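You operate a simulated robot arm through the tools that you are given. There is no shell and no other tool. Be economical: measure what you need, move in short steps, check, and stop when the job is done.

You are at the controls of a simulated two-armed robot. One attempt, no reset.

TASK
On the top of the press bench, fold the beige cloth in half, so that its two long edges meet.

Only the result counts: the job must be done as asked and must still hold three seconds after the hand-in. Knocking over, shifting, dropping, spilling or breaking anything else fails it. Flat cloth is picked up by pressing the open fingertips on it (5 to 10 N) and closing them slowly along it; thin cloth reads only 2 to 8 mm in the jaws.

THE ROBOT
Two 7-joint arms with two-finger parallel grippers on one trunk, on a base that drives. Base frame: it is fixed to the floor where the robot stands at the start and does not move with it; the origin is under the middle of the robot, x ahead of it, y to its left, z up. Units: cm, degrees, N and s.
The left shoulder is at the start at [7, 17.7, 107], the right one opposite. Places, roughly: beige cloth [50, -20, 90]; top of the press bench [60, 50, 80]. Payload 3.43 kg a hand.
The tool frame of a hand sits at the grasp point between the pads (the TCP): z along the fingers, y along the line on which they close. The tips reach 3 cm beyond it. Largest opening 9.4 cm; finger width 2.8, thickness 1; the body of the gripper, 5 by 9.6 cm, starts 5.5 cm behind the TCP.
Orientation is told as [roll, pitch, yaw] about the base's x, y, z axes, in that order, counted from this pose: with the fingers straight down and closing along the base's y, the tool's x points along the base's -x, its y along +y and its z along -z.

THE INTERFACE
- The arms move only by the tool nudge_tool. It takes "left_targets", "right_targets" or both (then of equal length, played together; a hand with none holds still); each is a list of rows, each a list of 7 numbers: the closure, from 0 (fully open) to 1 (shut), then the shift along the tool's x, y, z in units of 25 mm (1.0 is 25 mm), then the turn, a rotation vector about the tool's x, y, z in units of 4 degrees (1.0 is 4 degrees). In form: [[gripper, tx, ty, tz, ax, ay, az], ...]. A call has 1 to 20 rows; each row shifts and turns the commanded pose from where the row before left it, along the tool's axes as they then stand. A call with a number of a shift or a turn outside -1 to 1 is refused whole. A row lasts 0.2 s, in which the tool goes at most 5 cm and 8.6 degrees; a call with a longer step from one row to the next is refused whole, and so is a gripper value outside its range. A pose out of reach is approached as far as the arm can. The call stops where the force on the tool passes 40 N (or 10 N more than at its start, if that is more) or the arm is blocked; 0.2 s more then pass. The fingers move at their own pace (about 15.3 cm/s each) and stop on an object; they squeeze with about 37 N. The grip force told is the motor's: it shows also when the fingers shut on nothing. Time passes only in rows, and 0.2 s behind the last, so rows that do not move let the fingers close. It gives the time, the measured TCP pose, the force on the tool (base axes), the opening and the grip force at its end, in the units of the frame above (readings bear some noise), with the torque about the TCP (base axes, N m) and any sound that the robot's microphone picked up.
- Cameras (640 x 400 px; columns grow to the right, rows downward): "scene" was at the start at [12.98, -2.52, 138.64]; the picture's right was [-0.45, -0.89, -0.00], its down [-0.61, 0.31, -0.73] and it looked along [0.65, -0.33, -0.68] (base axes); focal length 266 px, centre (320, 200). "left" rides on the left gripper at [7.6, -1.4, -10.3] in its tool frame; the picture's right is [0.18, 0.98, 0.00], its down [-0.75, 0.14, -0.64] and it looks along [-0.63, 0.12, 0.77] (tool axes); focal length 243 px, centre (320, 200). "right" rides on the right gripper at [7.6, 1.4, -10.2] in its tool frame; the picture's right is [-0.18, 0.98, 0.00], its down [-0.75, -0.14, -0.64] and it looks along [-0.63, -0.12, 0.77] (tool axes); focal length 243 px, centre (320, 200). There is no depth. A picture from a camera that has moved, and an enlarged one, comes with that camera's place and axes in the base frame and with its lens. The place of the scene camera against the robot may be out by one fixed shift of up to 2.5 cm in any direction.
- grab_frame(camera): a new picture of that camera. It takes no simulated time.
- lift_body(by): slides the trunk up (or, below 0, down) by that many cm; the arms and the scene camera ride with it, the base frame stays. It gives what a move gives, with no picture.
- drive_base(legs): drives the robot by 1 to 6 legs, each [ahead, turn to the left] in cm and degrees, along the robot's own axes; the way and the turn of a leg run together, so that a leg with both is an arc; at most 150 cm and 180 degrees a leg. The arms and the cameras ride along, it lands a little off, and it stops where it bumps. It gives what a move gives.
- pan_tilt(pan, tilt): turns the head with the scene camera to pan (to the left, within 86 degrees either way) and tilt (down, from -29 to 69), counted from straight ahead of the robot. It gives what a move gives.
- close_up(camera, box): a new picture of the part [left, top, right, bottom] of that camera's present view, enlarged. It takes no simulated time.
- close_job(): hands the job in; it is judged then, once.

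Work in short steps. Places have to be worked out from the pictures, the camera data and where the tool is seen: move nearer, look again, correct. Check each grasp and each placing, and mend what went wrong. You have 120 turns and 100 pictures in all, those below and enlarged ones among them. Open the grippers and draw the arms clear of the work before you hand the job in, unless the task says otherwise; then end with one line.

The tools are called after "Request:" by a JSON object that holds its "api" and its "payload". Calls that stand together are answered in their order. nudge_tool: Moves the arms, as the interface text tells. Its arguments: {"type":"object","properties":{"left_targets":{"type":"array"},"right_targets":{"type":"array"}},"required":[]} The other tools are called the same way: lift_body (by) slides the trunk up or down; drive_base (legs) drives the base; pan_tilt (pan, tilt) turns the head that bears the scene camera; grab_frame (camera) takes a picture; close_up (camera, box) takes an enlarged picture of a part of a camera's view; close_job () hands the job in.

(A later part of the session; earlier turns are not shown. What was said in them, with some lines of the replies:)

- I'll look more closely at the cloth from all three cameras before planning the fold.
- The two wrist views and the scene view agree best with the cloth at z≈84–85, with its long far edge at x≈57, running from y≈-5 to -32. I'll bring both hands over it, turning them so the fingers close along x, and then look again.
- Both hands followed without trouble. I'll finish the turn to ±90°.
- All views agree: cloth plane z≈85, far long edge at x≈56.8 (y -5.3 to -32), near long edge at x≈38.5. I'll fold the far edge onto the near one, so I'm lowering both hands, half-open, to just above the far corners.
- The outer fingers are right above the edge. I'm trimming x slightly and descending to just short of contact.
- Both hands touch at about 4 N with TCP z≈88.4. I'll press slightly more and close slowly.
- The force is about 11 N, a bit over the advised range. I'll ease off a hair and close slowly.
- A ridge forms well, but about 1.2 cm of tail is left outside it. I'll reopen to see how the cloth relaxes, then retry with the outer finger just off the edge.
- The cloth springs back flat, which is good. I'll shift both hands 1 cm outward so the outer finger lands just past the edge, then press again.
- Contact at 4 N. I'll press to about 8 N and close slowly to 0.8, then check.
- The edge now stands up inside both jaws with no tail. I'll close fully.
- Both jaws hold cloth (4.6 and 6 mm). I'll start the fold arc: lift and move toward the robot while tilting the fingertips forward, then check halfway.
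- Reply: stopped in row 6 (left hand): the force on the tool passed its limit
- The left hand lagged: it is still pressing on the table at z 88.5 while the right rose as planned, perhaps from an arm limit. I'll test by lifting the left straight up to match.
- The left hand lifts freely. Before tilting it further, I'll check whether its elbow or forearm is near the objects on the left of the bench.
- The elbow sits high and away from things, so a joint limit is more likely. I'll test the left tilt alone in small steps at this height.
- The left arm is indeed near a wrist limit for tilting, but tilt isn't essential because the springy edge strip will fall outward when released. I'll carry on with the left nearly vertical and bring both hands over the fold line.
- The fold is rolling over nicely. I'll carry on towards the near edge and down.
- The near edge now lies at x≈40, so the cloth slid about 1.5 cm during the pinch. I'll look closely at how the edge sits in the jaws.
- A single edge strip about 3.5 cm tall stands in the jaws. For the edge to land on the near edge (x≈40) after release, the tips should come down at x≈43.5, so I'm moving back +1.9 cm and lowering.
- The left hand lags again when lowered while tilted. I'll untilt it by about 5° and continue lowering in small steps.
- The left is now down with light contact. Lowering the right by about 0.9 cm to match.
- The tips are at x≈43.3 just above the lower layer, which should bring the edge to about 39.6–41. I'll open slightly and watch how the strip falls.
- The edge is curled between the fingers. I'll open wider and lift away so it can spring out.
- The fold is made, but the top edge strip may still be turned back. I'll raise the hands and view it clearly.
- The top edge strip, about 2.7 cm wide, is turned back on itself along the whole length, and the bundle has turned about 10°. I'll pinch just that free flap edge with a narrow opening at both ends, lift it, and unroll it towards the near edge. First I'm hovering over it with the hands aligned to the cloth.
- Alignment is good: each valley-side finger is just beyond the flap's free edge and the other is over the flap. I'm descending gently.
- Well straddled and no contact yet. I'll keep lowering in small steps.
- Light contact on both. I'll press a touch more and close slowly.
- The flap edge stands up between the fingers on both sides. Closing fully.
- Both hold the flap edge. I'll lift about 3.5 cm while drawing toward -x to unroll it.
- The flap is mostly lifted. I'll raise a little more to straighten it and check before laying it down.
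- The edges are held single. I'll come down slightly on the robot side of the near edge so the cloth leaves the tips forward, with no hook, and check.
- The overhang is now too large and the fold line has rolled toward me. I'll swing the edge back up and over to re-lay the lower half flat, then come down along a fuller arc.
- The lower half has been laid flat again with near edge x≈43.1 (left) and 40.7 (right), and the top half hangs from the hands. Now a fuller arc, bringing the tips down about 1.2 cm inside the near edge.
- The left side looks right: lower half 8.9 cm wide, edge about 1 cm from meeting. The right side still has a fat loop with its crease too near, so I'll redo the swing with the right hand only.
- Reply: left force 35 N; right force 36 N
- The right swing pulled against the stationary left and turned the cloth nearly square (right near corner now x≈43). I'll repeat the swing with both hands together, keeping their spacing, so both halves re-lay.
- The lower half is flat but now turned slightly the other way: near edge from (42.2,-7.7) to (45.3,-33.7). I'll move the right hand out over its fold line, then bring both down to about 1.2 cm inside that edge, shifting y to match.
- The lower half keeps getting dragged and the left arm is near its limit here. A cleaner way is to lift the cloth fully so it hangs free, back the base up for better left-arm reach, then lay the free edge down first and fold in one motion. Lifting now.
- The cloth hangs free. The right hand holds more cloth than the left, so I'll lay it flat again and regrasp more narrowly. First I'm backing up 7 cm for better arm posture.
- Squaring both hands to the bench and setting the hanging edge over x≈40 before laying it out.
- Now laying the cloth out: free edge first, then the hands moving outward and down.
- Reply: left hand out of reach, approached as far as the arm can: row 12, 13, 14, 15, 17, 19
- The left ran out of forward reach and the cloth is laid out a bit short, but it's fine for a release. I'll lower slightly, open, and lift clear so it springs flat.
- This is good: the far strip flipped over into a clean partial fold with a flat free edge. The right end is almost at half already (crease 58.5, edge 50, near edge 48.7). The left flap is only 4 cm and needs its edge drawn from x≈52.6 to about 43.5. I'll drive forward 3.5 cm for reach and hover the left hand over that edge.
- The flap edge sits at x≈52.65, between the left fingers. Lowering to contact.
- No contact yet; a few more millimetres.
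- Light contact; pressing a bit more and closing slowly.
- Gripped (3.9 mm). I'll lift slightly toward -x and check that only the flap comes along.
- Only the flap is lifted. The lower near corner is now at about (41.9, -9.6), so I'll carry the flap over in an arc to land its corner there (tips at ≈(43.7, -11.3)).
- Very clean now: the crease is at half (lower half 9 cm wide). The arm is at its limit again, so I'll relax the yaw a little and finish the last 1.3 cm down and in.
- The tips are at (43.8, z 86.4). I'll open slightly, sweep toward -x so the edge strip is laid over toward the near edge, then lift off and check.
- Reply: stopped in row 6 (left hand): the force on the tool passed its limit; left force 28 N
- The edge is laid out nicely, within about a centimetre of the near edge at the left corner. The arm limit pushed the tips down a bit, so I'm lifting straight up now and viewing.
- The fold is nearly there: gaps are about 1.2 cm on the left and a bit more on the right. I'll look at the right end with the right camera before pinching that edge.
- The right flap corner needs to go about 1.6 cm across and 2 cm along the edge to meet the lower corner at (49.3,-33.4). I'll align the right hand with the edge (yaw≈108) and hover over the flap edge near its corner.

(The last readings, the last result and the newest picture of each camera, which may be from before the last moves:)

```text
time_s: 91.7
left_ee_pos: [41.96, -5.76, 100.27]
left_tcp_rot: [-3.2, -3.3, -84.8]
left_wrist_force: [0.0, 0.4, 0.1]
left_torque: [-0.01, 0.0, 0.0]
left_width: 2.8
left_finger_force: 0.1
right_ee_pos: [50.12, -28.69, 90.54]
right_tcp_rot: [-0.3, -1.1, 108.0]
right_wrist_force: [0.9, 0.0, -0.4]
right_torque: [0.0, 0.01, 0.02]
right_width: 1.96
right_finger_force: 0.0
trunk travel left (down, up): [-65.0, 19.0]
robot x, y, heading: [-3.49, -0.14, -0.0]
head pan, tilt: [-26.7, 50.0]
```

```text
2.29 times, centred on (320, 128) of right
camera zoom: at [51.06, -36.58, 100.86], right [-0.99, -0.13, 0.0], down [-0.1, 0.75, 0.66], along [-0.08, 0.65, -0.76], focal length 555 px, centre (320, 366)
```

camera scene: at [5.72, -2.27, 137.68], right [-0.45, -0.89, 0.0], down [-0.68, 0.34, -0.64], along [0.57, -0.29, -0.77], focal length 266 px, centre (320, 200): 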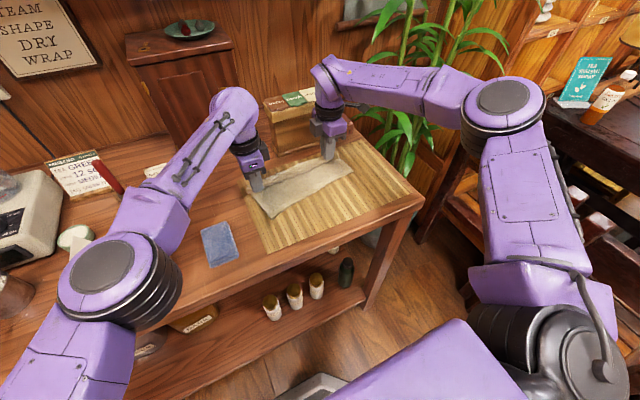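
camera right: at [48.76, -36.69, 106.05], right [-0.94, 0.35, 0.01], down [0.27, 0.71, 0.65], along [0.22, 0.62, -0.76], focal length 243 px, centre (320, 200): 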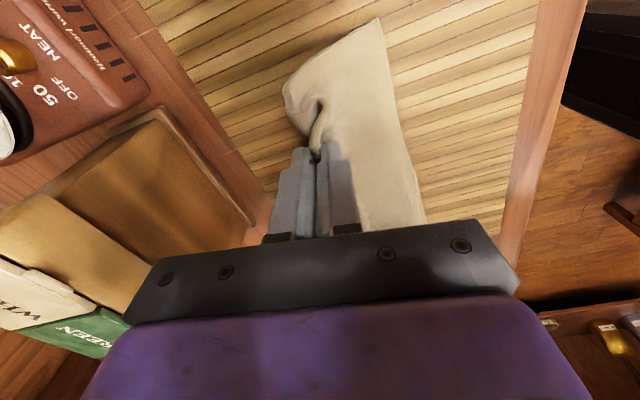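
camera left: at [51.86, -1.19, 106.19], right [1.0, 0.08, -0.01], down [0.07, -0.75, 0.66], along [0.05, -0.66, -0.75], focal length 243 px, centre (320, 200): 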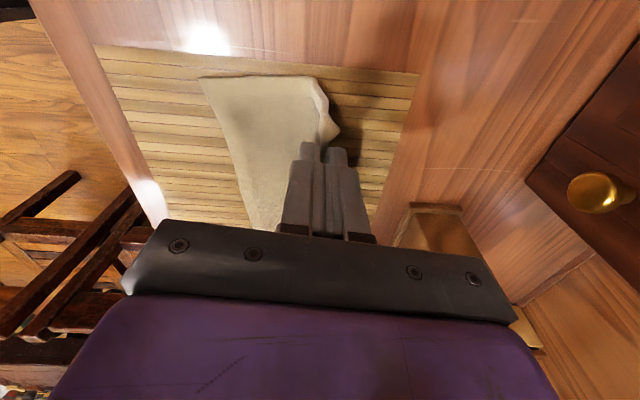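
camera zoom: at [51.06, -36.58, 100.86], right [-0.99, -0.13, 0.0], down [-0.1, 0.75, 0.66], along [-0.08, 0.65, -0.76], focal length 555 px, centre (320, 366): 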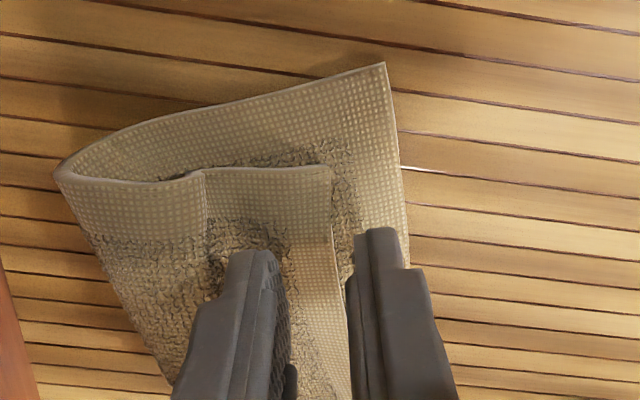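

The flap edge lies between the fingers. Lowering gently to contact.

Request:
{"api": "nudge_tool", "payload": {"right_targets": [[0.79, 0, 0, 0.3, 0, 0, 0], [0.79, 0, 0, 0.2, 0, 0, 0], [0.79, 0, 0, 0.1, 0, 0, 0], [0.79, 0, 0, 0.08, 0, 0, 0], [0.79, 0, 0, 0.06, 0, 0, 0]]}}

```text
time_s: 92.9
left_ee_pos: [42.15, -5.77, 100.48]
left_tcp_rot: [-3.2, -3.2, -84.9]
left_wrist_force: [-0.8, -0.1, -0.4]
left_torque: [0.02, -0.01, 0.01]
left_width: 2.83
left_finger_force: 0.1
right_ee_pos: [50.19, -28.65, 88.73]
right_tcp_rot: [-0.3, -1.0, 108.1]
right_wrist_force: [-0.9, -0.8, 1.9]
right_torque: [-0.04, 0.0, 0.01]
right_width: 1.94
right_finger_force: 0.0
trunk travel left (down, up): [-65.0, 19.0]
robot x, y, heading: [-2.97, -0.26, -0.1]
head pan, tilt: [-26.7, 50.0]
```

Contact. I'll press slightly and close slowly.

Request:
{"api": "nudge_tool", "payload": {"right_targets": [[0.79, 0, 0, 0.06, 0, 0, 0], [0.81, 0, 0, 0, 0, 0, 0], [0.83, 0, 0, 0, 0, 0, 0], [0.85, 0, 0, 0, 0, 0, 0], [0.87, 0, 0, 0, 0, 0, 0], [0.89, 0, 0, 0, 0, 0, 0], [0.91, 0, 0, 0, 0, 0, 0], [0.94, 0, 0, 0, 0, 0, 0], [0.97, 0, 0, 0, 0, 0, 0], [1, 0, 0, 0, 0, 0, 0], [1, 0, 0, 0, 0, 0, 0]]}}

Request:
{"api": "close_up", "payload": {"camera": "right", "box": [200, 50, 440, 200]}}

```text
time_s: 95.3
left_ee_pos: [42.0, -5.77, 100.33]
left_tcp_rot: [-3.2, -3.3, -84.8]
left_wrist_force: [-0.2, -0.4, 0.6]
left_torque: [0.01, 0.02, -0.01]
left_width: 2.84
left_finger_force: 0.2
right_ee_pos: [50.21, -28.63, 88.7]
right_tcp_rot: [-0.3, -1.1, 108.1]
right_wrist_force: [1.6, -0.4, 2.5]
right_torque: [-0.02, -0.05, 0.0]
right_width: 0.23
right_finger_force: 36.7
trunk travel left (down, up): [-65.0, 19.0]
robot x, y, heading: [-3.39, -0.15, -0.1]
head pan, tilt: [-26.7, 50.0]
```

```text
2.67 times, centred on (320, 125) of right
camera zoom: at [51.15, -36.48, 98.91], right [-0.99, -0.13, 0.0], down [-0.1, 0.75, 0.66], along [-0.08, 0.65, -0.76], focal length 647 px, centre (320, 400)
```

zoom: 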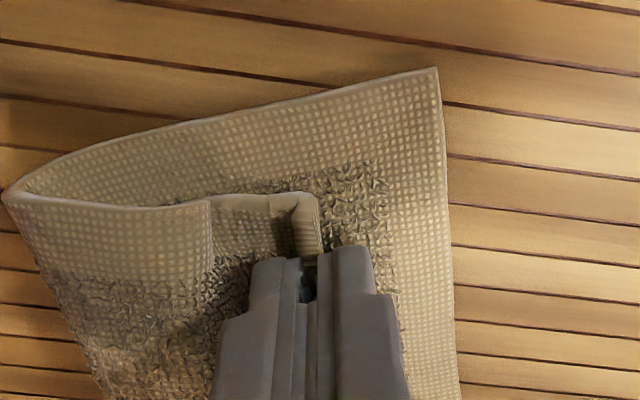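

Gripped. I'll lift about 1.2 cm, move by (-1.5, -2.5) to bring the edge over the near corner region, and lower again.

Request:
{"api": "nudge_tool", "payload": {"right_targets": [[1, 0, 0, -0.25, 0, 0, 0], [1, 0, 0, -0.25, 0, 0, 0], [1, 0.19, 0.22, 0, 0, 0, 0], [1, 0.19, 0.22, 0, 0, 0, 0], [1, 0.19, 0.22, 0, 0, 0, 0], [1, 0.19, 0.22, 0, 0, 0, 0], [1, 0, 0, 0.2, 0, 0, 0], [1, 0, 0, 0.2, 0, 0, 0], [1, 0, 0, 0, 0, 0, 0]]}}

Request:
{"api": "close_up", "payload": {"camera": "right", "box": [200, 50, 440, 200]}}

```text
time_s: 97.3
left_ee_pos: [41.96, -5.93, 100.36]
left_tcp_rot: [-3.2, -3.1, -85.0]
left_wrist_force: [-0.6, 0.8, -0.3]
left_torque: [-0.03, -0.06, 0.01]
left_width: 2.83
left_finger_force: 0.0
right_ee_pos: [48.83, -31.09, 88.88]
right_tcp_rot: [-0.4, -1.0, 108.1]
right_wrist_force: [0.3, -0.3, 1.4]
right_torque: [0.0, 0.01, -0.01]
right_width: 0.23
right_finger_force: 36.5
trunk travel left (down, up): [-65.0, 19.0]
robot x, y, heading: [-3.3, 0.07, -0.1]
head pan, tilt: [-26.7, 50.0]
```

```text
2.67 times, centred on (320, 125) of right
camera zoom: at [49.66, -38.98, 99.08], right [-0.99, -0.13, 0.0], down [-0.1, 0.75, 0.66], along [-0.08, 0.65, -0.76], focal length 647 px, centre (320, 400)
```

zoom: 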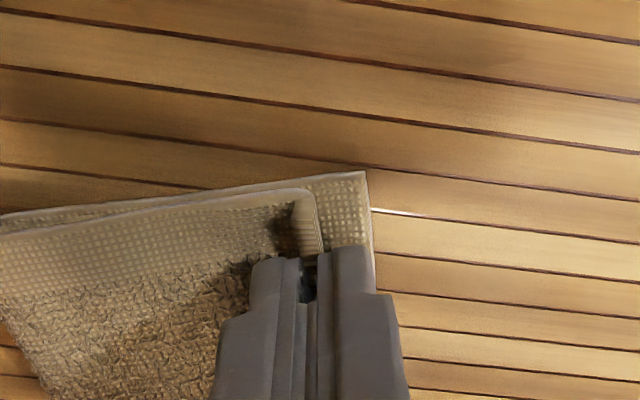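

The corner now lines up well along the short side, with about 1 cm left that the standing strip will cover. Opening slightly, sweeping outward, and lifting.

Request:
{"api": "nudge_tool", "payload": {"right_targets": [[0.93, 0, 0, 0, 0, 0, 0], [0.87, 0, 0, 0, 0, 0, 0], [0.87, 0, 0.2, 0, 0, 0, 0], [0.87, 0, 0.2, 0, 0, 0, 0], [0.8, 0, 0.2, -0.05, 0, 0, 0], [0.75, 0, 0, -0.2, 0, 0, 0], [0.75, 0, 0, -0.6, 0, 0, 0], [0.75, 0, 0, -0.8, 0, 0, 0], [0.75, 0, 0, -0.8, 0, 0, 0], [0.75, 0, 0, -0.8, 0, 0, 0]]}}

Request:
{"api": "close_up", "payload": {"camera": "right", "box": [180, 40, 460, 215]}}

Request:
{"api": "close_up", "payload": {"camera": "scene", "box": [230, 130, 390, 250]}}

```text
time_s: 99.5
left_ee_pos: [41.95, -5.74, 100.35]
left_tcp_rot: [-3.2, -3.2, -84.9]
left_wrist_force: [0.0, 0.1, -0.2]
left_torque: [-0.03, -0.03, 0.01]
left_width: 2.82
left_finger_force: 0.0
right_ee_pos: [47.23, -31.87, 96.96]
right_tcp_rot: [-0.3, -0.9, 108.1]
right_wrist_force: [0.4, -1.3, 0.6]
right_torque: [0.01, 0.0, 0.02]
right_width: 2.36
right_finger_force: 0.0
trunk travel left (down, up): [-65.0, 19.0]
robot x, y, heading: [-2.87, 0.32, -0.2]
head pan, tilt: [-26.7, 50.0]
```

```text
2.29 times, centred on (320, 128) of right
camera zoom: at [48.16, -39.67, 107.21], right [-0.99, -0.13, 0.0], down [-0.1, 0.75, 0.66], along [-0.08, 0.65, -0.76], focal length 555 px, centre (320, 366)
```

zoom: 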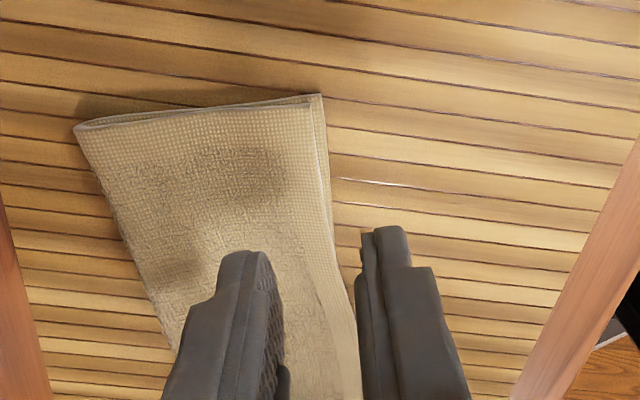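

```text
3.33 times, centred on (310, 190) of scene
camera zoom: at [9.14, -2.25, 137.69], right [-0.45, -0.89, 0.0], down [-0.68, 0.35, -0.64], along [0.57, -0.29, -0.77], focal length 885 px, centre (353, 233)
```

zoom: 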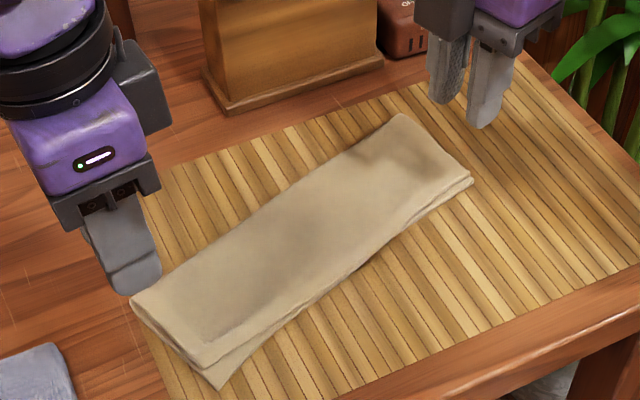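

The right end meets within a few millimetres. The left end still has about a 1.2 cm gap, where the left arm is at its limit, so I'll clear the left arm and use the right hand there.

Request:
{"api": "nudge_tool", "payload": {"left_targets": [[0.7, 0.8, 0, -0.5, 0, 0, 0], [0.7, 0.8, 0, -0.5, 0, 0, 0], [0.7, 0.8, 0, -0.5, 0, 0, 0], [0.7, 0.8, 0, -0.5, 0, 0, 0], [0.7, 0.8, 0, 0, 0, 0, 0], [0.7, 0.8, 0, 0, 0, 0, 0], [0.7, 0.8, 0, 0, 0, 0, 0], [0.7, 0.8, 0, 0, 0, 0, 0]]}}

Request:
{"api": "nudge_tool", "payload": {"right_targets": [[0.79, -0.85, -0.035, 0, 0, 0, 0], [0.79, -0.85, -0.035, 0, 0, 0, 0], [0.79, -0.85, -0.035, 0, 0, 0, 0], [0.79, -0.85, -0.035, 0, 0, 0, 0], [0.79, -0.85, -0.035, 0, 0, 0, 0], [0.79, -0.85, -0.035, 0, 0, 0, 0], [0.79, -0.85, -0.035, 0, 0, 0, 0], [0.79, -0.85, -0.035, 0, 0, 0, 0], [0.79, -0.85, -0.035, 0, 0, 0, 0], [0.79, -0.85, -0.035, 0, 0, 0, 0], [0.79, 0, 0, 0, 0, 0, 0]]}}

Request:
{"api": "grab_frame", "payload": {"camera": "right"}}

```text
time_s: 101.3
left_ee_pos: [40.6, 10.42, 104.19]
left_tcp_rot: [-3.2, -3.3, -84.8]
left_wrist_force: [-0.6, 0.4, 1.0]
left_torque: [-0.03, -0.03, 0.01]
left_width: 2.82
left_finger_force: 0.0
right_ee_pos: [47.3, -31.76, 97.06]
right_tcp_rot: [-0.3, -1.0, 108.2]
right_wrist_force: [0.1, -0.3, 0.0]
right_torque: [0.04, -0.01, 0.0]
right_width: 2.32
right_finger_force: 0.0
trunk travel left (down, up): [-65.0, 19.0]
robot x, y, heading: [-3.78, -0.21, 0.1]
head pan, tilt: [-26.7, 50.0]
```

```text
time_s: 103.7
left_ee_pos: [40.65, 10.25, 104.3]
left_tcp_rot: [-3.3, -3.2, -84.8]
left_wrist_force: [0.5, 0.2, -0.1]
left_torque: [0.01, -0.01, 0.0]
left_width: 2.85
left_finger_force: 0.1
right_ee_pos: [41.63, -11.47, 97.32]
right_tcp_rot: [-0.4, -1.0, 108.0]
right_wrist_force: [-0.1, 0.3, 0.6]
right_torque: [0.05, -0.02, 0.02]
right_width: 1.97
right_finger_force: 0.1
trunk travel left (down, up): [-65.0, 19.0]
robot x, y, heading: [-3.1, 0.18, 0.1]
head pan, tilt: [-26.7, 50.0]
```

```text
9 pictures are left
camera right: at [42.52, -19.35, 107.49], right [-0.99, -0.13, 0.0], down [-0.1, 0.75, 0.66], along [-0.08, 0.65, -0.75], focal length 243 px, centre (320, 200)
```

right: 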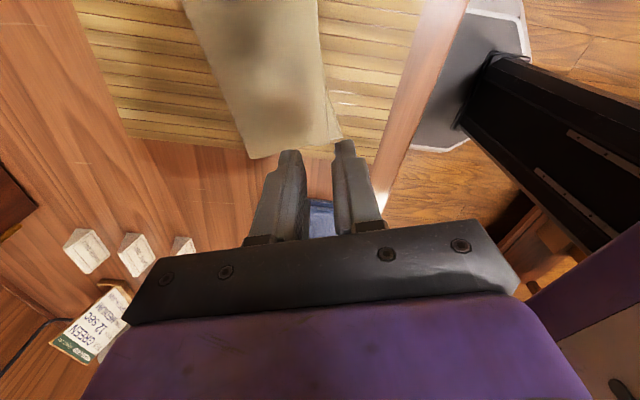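

One close-up to locate the two edges at this end precisely.

Request:
{"api": "close_up", "payload": {"camera": "right", "box": [240, 50, 400, 170]}}

```text
3.33 times, centred on (320, 110) of right
camera zoom: at [42.52, -19.35, 107.49], right [-0.99, -0.13, 0.0], down [-0.1, 0.75, 0.66], along [-0.08, 0.65, -0.75], focal length 809 px, centre (320, 500)
```

zoom: 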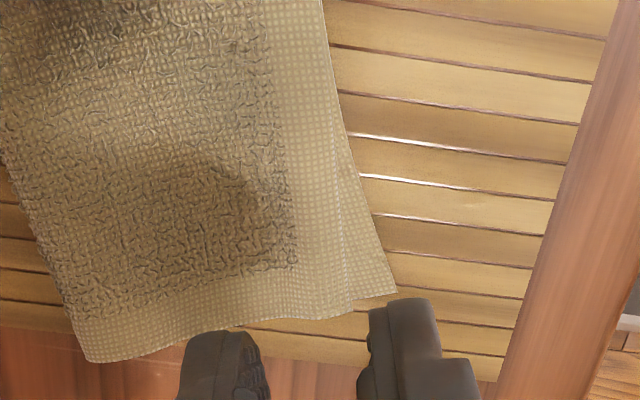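

At this end the gap is a wedge: zero about 6 cm in, 1.4 cm at the corner (lower corner (38.9,-8.5), flap corner (40.2,-8.0)). I'll pinch the flap edge 2 cm in from that corner.

Request:
{"api": "nudge_tool", "payload": {"right_targets": [[0.79, -0.35, -0.035, 0.4, 0, 0, 0], [0.79, -0.35, -0.035, 0.6, 0, 0, 0], [0.79, 0, 0, 0.8, 0, 0, 0], [0.79, 0, 0, 0.7, 0, 0, 0], [0.79, 0, 0, 0.5, 0, 0, 0], [0.79, 0, 0, 0.25, 0, 0, 0], [0.79, 0, 0, 0.1, 0, 0, 0], [0.79, 0, 0, 0, 0, 0, 0]]}}

```text
time_s: 105.5
left_ee_pos: [40.73, 10.41, 104.31]
left_tcp_rot: [-3.1, -3.3, -84.8]
left_wrist_force: [-0.6, -0.7, -0.9]
left_torque: [-0.01, 0.01, 0.01]
left_width: 2.81
left_finger_force: 0.1
right_ee_pos: [41.23, -9.49, 88.92]
right_tcp_rot: [-0.4, -1.1, 108.1]
right_wrist_force: [0.6, -0.1, 0.2]
right_torque: [0.0, -0.02, 0.02]
right_width: 1.99
right_finger_force: 0.2
trunk travel left (down, up): [-65.0, 19.0]
robot x, y, heading: [-3.3, 0.06, 0.1]
head pan, tilt: [-26.7, 50.0]
```

In position just above the cloth; pressing the last millimetres.

Request:
{"api": "nudge_tool", "payload": {"right_targets": [[0.79, 0, 0, 0.08, 0, 0, 0], [0.79, 0, 0, 0.05, 0, 0, 0], [0.79, 0, 0, 0.03, 0, 0, 0]]}}

```text
time_s: 106.3
left_ee_pos: [40.58, 10.33, 104.24]
left_tcp_rot: [-3.2, -3.1, -85.0]
left_wrist_force: [-0.2, 0.0, 0.2]
left_torque: [0.01, -0.01, 0.0]
left_width: 2.83
left_finger_force: 0.1
right_ee_pos: [41.28, -9.39, 88.65]
right_tcp_rot: [-0.4, -1.0, 108.1]
right_wrist_force: [0.7, -0.7, 5.1]
right_torque: [-0.05, -0.08, 0.0]
right_width: 1.96
right_finger_force: 0.1
trunk travel left (down, up): [-65.0, 19.0]
robot x, y, heading: [-3.13, 0.03, -0.2]
head pan, tilt: [-26.7, 50.0]
```

5 N contact. Closing slowly.

Request:
{"api": "nudge_tool", "payload": {"right_targets": [[0.81, 0, 0, 0, 0, 0, 0], [0.83, 0, 0, 0, 0, 0, 0], [0.85, 0, 0, 0, 0, 0, 0], [0.87, 0, 0, 0, 0, 0, 0], [0.89, 0, 0, 0, 0, 0, 0], [0.91, 0, 0, 0, 0, 0, 0], [0.94, 0, 0, 0, 0, 0, 0], [0.97, 0, 0, 0, 0, 0, 0], [1, 0, 0, 0, 0, 0, 0], [1, 0, 0, 0, 0, 0, 0]]}}

Request:
{"api": "close_up", "payload": {"camera": "right", "box": [220, 50, 420, 175]}}

```text
time_s: 108.5
left_ee_pos: [40.64, 10.44, 104.31]
left_tcp_rot: [-3.2, -3.3, -85.0]
left_wrist_force: [-0.4, -0.1, -0.5]
left_torque: [-0.01, -0.02, -0.01]
left_width: 2.83
left_finger_force: 0.0
right_ee_pos: [41.19, -9.43, 88.5]
right_tcp_rot: [-0.4, -0.9, 108.1]
right_wrist_force: [2.1, 0.1, 7.5]
right_torque: [0.02, -0.14, -0.01]
right_width: 0.32
right_finger_force: 37.7
trunk travel left (down, up): [-65.0, 19.0]
robot x, y, heading: [-3.27, 0.07, -0.0]
head pan, tilt: [-26.7, 50.0]
```

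```text
3.20 times, centred on (320, 112) of right
camera zoom: at [42.09, -17.27, 98.8], right [-0.99, -0.13, 0.0], down [-0.1, 0.75, 0.66], along [-0.08, 0.65, -0.76], focal length 776 px, centre (320, 480)
```

zoom: 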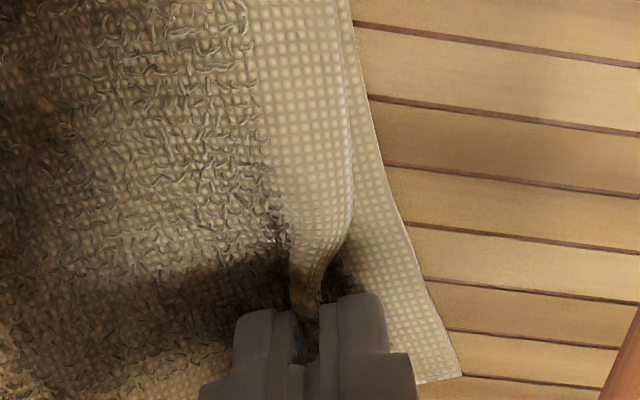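

Gripped. Lifting a bit, moving 1.1 cm outward, and lowering.

Request:
{"api": "nudge_tool", "payload": {"right_targets": [[1, 0, 0, -0.2, 0, 0, 0], [1, 0, 0, -0.2, 0, 0, 0], [1, 0, 0.22, 0, 0, 0, 0], [1, 0, 0.22, 0, 0, 0, 0], [1, 0, 0, 0.15, 0, 0, 0], [1, 0, 0, 0.15, 0, 0, 0], [1, 0, 0, 0, 0, 0, 0]]}}

Request:
{"api": "close_up", "payload": {"camera": "right", "box": [220, 50, 420, 175]}}

```text
time_s: 110.1
left_ee_pos: [40.71, 10.48, 104.3]
left_tcp_rot: [-3.2, -3.2, -85.0]
left_wrist_force: [0.5, -0.5, -0.1]
left_torque: [0.02, 0.0, 0.0]
left_width: 2.81
left_finger_force: 0.1
right_ee_pos: [40.08, -9.79, 88.78]
right_tcp_rot: [-0.3, -0.9, 108.0]
right_wrist_force: [0.4, -0.7, 2.0]
right_torque: [0.0, -0.08, 0.0]
right_width: 0.34
right_finger_force: 37.5
trunk travel left (down, up): [-65.0, 19.0]
robot x, y, heading: [-3.24, 0.13, 0.1]
head pan, tilt: [-26.7, 50.0]
```

```text
3.20 times, centred on (320, 112) of right
camera zoom: at [41.05, -17.71, 99.0], right [-0.99, -0.13, 0.0], down [-0.1, 0.75, 0.66], along [-0.08, 0.65, -0.76], focal length 776 px, centre (320, 480)
```

zoom: 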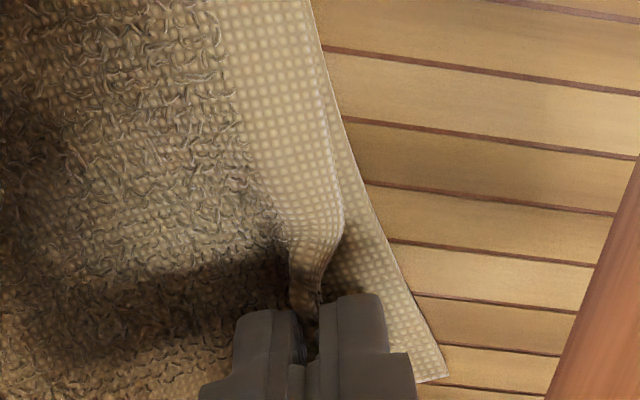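

The lower layer moved along by nearly as much. I'll lift higher to separate the layers, then move a further 1.4 cm outward.

Request:
{"api": "nudge_tool", "payload": {"right_targets": [[1, 0, -0.1, -0.4, 0, 0, 0], [1, 0, 0, -0.4, 0, 0, 0], [1, 0, 0, -0.2, 0, 0, 0], [1, 0, 0.33, 0, 0, 0, 0], [1, 0, 0.33, 0, 0, 0, 0], [1, 0, 0, 0.3, 0, 0, 0], [1, 0, 0, 0.3, 0, 0, 0], [1, 0, 0, 0.3, 0, 0, 0], [1, 0, 0, 0, 0, 0, 0]]}}

Request:
{"api": "close_up", "payload": {"camera": "right", "box": [220, 50, 420, 175]}}

```text
time_s: 112.1
left_ee_pos: [40.7, 10.36, 104.21]
left_tcp_rot: [-3.2, -3.2, -84.9]
left_wrist_force: [0.2, -0.7, -1.1]
left_torque: [-0.01, -0.05, 0.01]
left_width: 2.81
left_finger_force: 0.0
right_ee_pos: [38.78, -10.32, 88.97]
right_tcp_rot: [-0.4, -1.0, 108.2]
right_wrist_force: [-0.8, -0.1, 0.2]
right_torque: [0.01, -0.04, -0.07]
right_width: 0.31
right_finger_force: 36.6
trunk travel left (down, up): [-65.0, 19.0]
robot x, y, heading: [-3.24, -0.23, 0.1]
head pan, tilt: [-26.7, 50.0]
```

```text
3.20 times, centred on (320, 112) of right
camera zoom: at [39.69, -18.18, 99.21], right [-0.99, -0.13, 0.0], down [-0.1, 0.75, 0.66], along [-0.08, 0.65, -0.76], focal length 776 px, centre (320, 480)
```

zoom: 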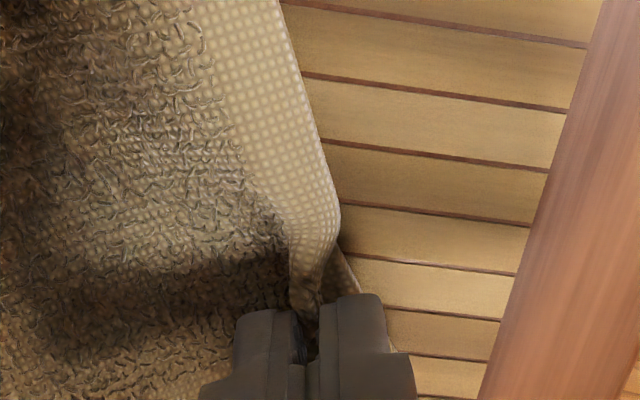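

The near edge is now just about 0.7 cm beyond the jaws, matching the strip held. Releasing with a short outward sweep and lifting clear.

Request:
{"api": "nudge_tool", "payload": {"right_targets": [[0.93, 0, 0, 0, 0, 0, 0], [0.87, 0, 0, 0, 0, 0, 0], [0.87, 0, 0.2, 0, 0, 0, 0], [0.87, 0, 0.2, 0, 0, 0, 0], [0.8, 0, 0.1, -0.05, 0, 0, 0], [0.75, 0, 0, -0.2, 0, 0, 0], [0.75, 0, 0, -0.6, 0, 0, 0], [0.75, 0, 0, -0.8, 0, 0, 0], [0.75, 0.4, 0, -0.8, 0, 0, 0], [0.75, 0.4, 0, -0.8, 0, 0, 0], [0.75, 0.4, 0, 0, 0, 0, 0], [0.75, 0.4, 0, 0, 0, 0, 0]]}}

Request:
{"api": "close_up", "payload": {"camera": "right", "box": [240, 40, 440, 180]}}

```text
time_s: 114.7
left_ee_pos: [40.72, 10.45, 104.25]
left_tcp_rot: [-3.2, -3.2, -84.9]
left_wrist_force: [0.4, -0.1, 0.0]
left_torque: [-0.02, 0.0, 0.01]
left_width: 2.82
left_finger_force: 0.0
right_ee_pos: [38.91, -14.46, 97.07]
right_tcp_rot: [-0.2, -1.0, 108.1]
right_wrist_force: [-1.2, 0.2, -0.3]
right_torque: [-0.02, 0.03, -0.02]
right_width: 2.37
right_finger_force: 0.1
trunk travel left (down, up): [-65.0, 19.0]
robot x, y, heading: [-2.94, -0.17, -0.1]
head pan, tilt: [-26.7, 50.0]
```

```text
2.86 times, centred on (340, 110) of right
camera zoom: at [39.78, -22.43, 107.29], right [-0.99, -0.13, 0.0], down [-0.1, 0.75, 0.66], along [-0.08, 0.65, -0.76], focal length 693 px, centre (263, 457)
```

zoom: 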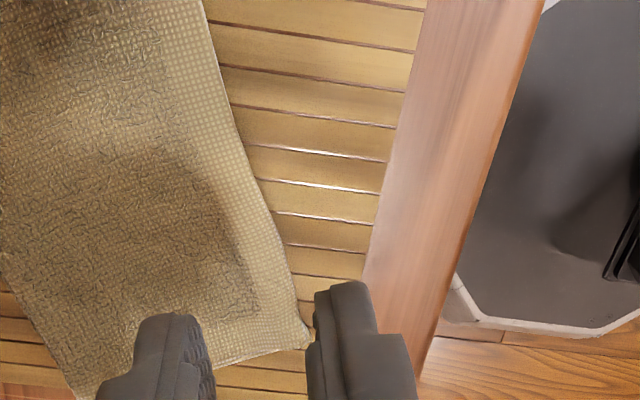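

The edges now meet at this end with no lower edge showing. I'll open the grippers, raise both arms clear, and check the whole fold.

Request:
{"api": "nudge_tool", "payload": {"left_targets": [[0.3, 0, 0, -0.4, 0, 0, 0], [0, 0, 0, -0.4, 0, 0, 0], [0, 0, 0, -0.4, 0, 0, 0], [0, 0, 0, 0, 0, 0, 0], [0, 0, 0, 0, 0, 0, 0], [0, 0, 0, 0, 0, 0, 0], [0, 0, 0, 0, 0, 0, 0], [0, 0, 0, 0, 0, 0, 0], [0, 0, 0, 0, 0, 0, 0], [0, 0, 0, 0, 0, 0, 0]], "right_targets": [[0.5, 0, 0, -0.8, 0, 0, 0], [0.3, 0, 0, -0.8, 0, 0, 0], [0, 0, 0, -0.8, 0, 0, 0], [0, 0.8, 0, -0.4, 0, 0, 0], [0, 0.8, 0, -0.4, 0, 0, 0], [0, 0.8, 0, 0, 0, 0, 0], [0, 0.8, 0, 0, 0, 0, 0], [0, 0.8, 0, 0, 0, 0, 0], [0, 0.8, 0, 0, 0, 0, 0], [0, 0.8, 0, 0, 0, 0, 0]]}}

Request:
{"api": "close_up", "payload": {"camera": "scene", "box": [230, 140, 390, 260]}}

```text
time_s: 116.9
left_ee_pos: [40.72, 10.49, 107.32]
left_tcp_rot: [-3.2, -3.3, -84.9]
left_wrist_force: [0.0, 0.0, -1.0]
left_torque: [0.0, 0.0, 0.03]
left_width: 9.41
left_finger_force: 0.0
right_ee_pos: [43.24, -28.27, 104.68]
right_tcp_rot: [-0.3, -1.0, 108.0]
right_wrist_force: [-0.5, -0.1, -0.3]
right_torque: [0.0, 0.02, 0.02]
right_width: 9.4
right_finger_force: 0.0
trunk travel left (down, up): [-65.0, 19.0]
robot x, y, heading: [-3.82, -0.17, -0.1]
head pan, tilt: [-26.7, 50.0]
```

```text
3.33 times, centred on (310, 200) of scene
camera zoom: at [9.18, -2.34, 137.68], right [-0.45, -0.89, 0.0], down [-0.68, 0.35, -0.64], along [0.57, -0.29, -0.77], focal length 885 px, centre (353, 200)
```

zoom: 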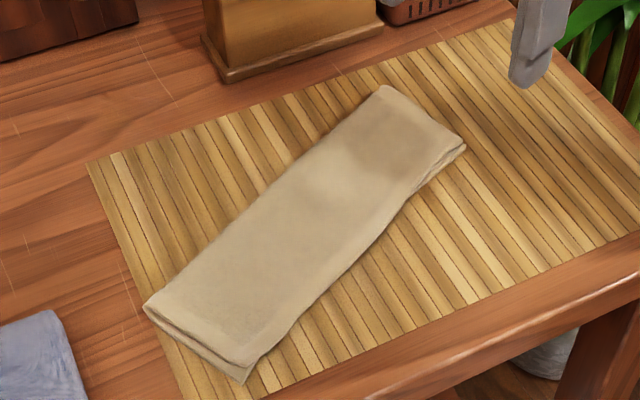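

The cloth is folded in half with its long edges meeting, it lies flat on the mat, and both arms are clear and open. Handing in.

Request:
{"api": "close_job", "payload": {}}

```text
The job is handed in.
```

The beige cloth is folded in half on the press bench, with its two long edges meeting to within about half a centimetre, and I handed the job in with both grippers open and the arms clear.
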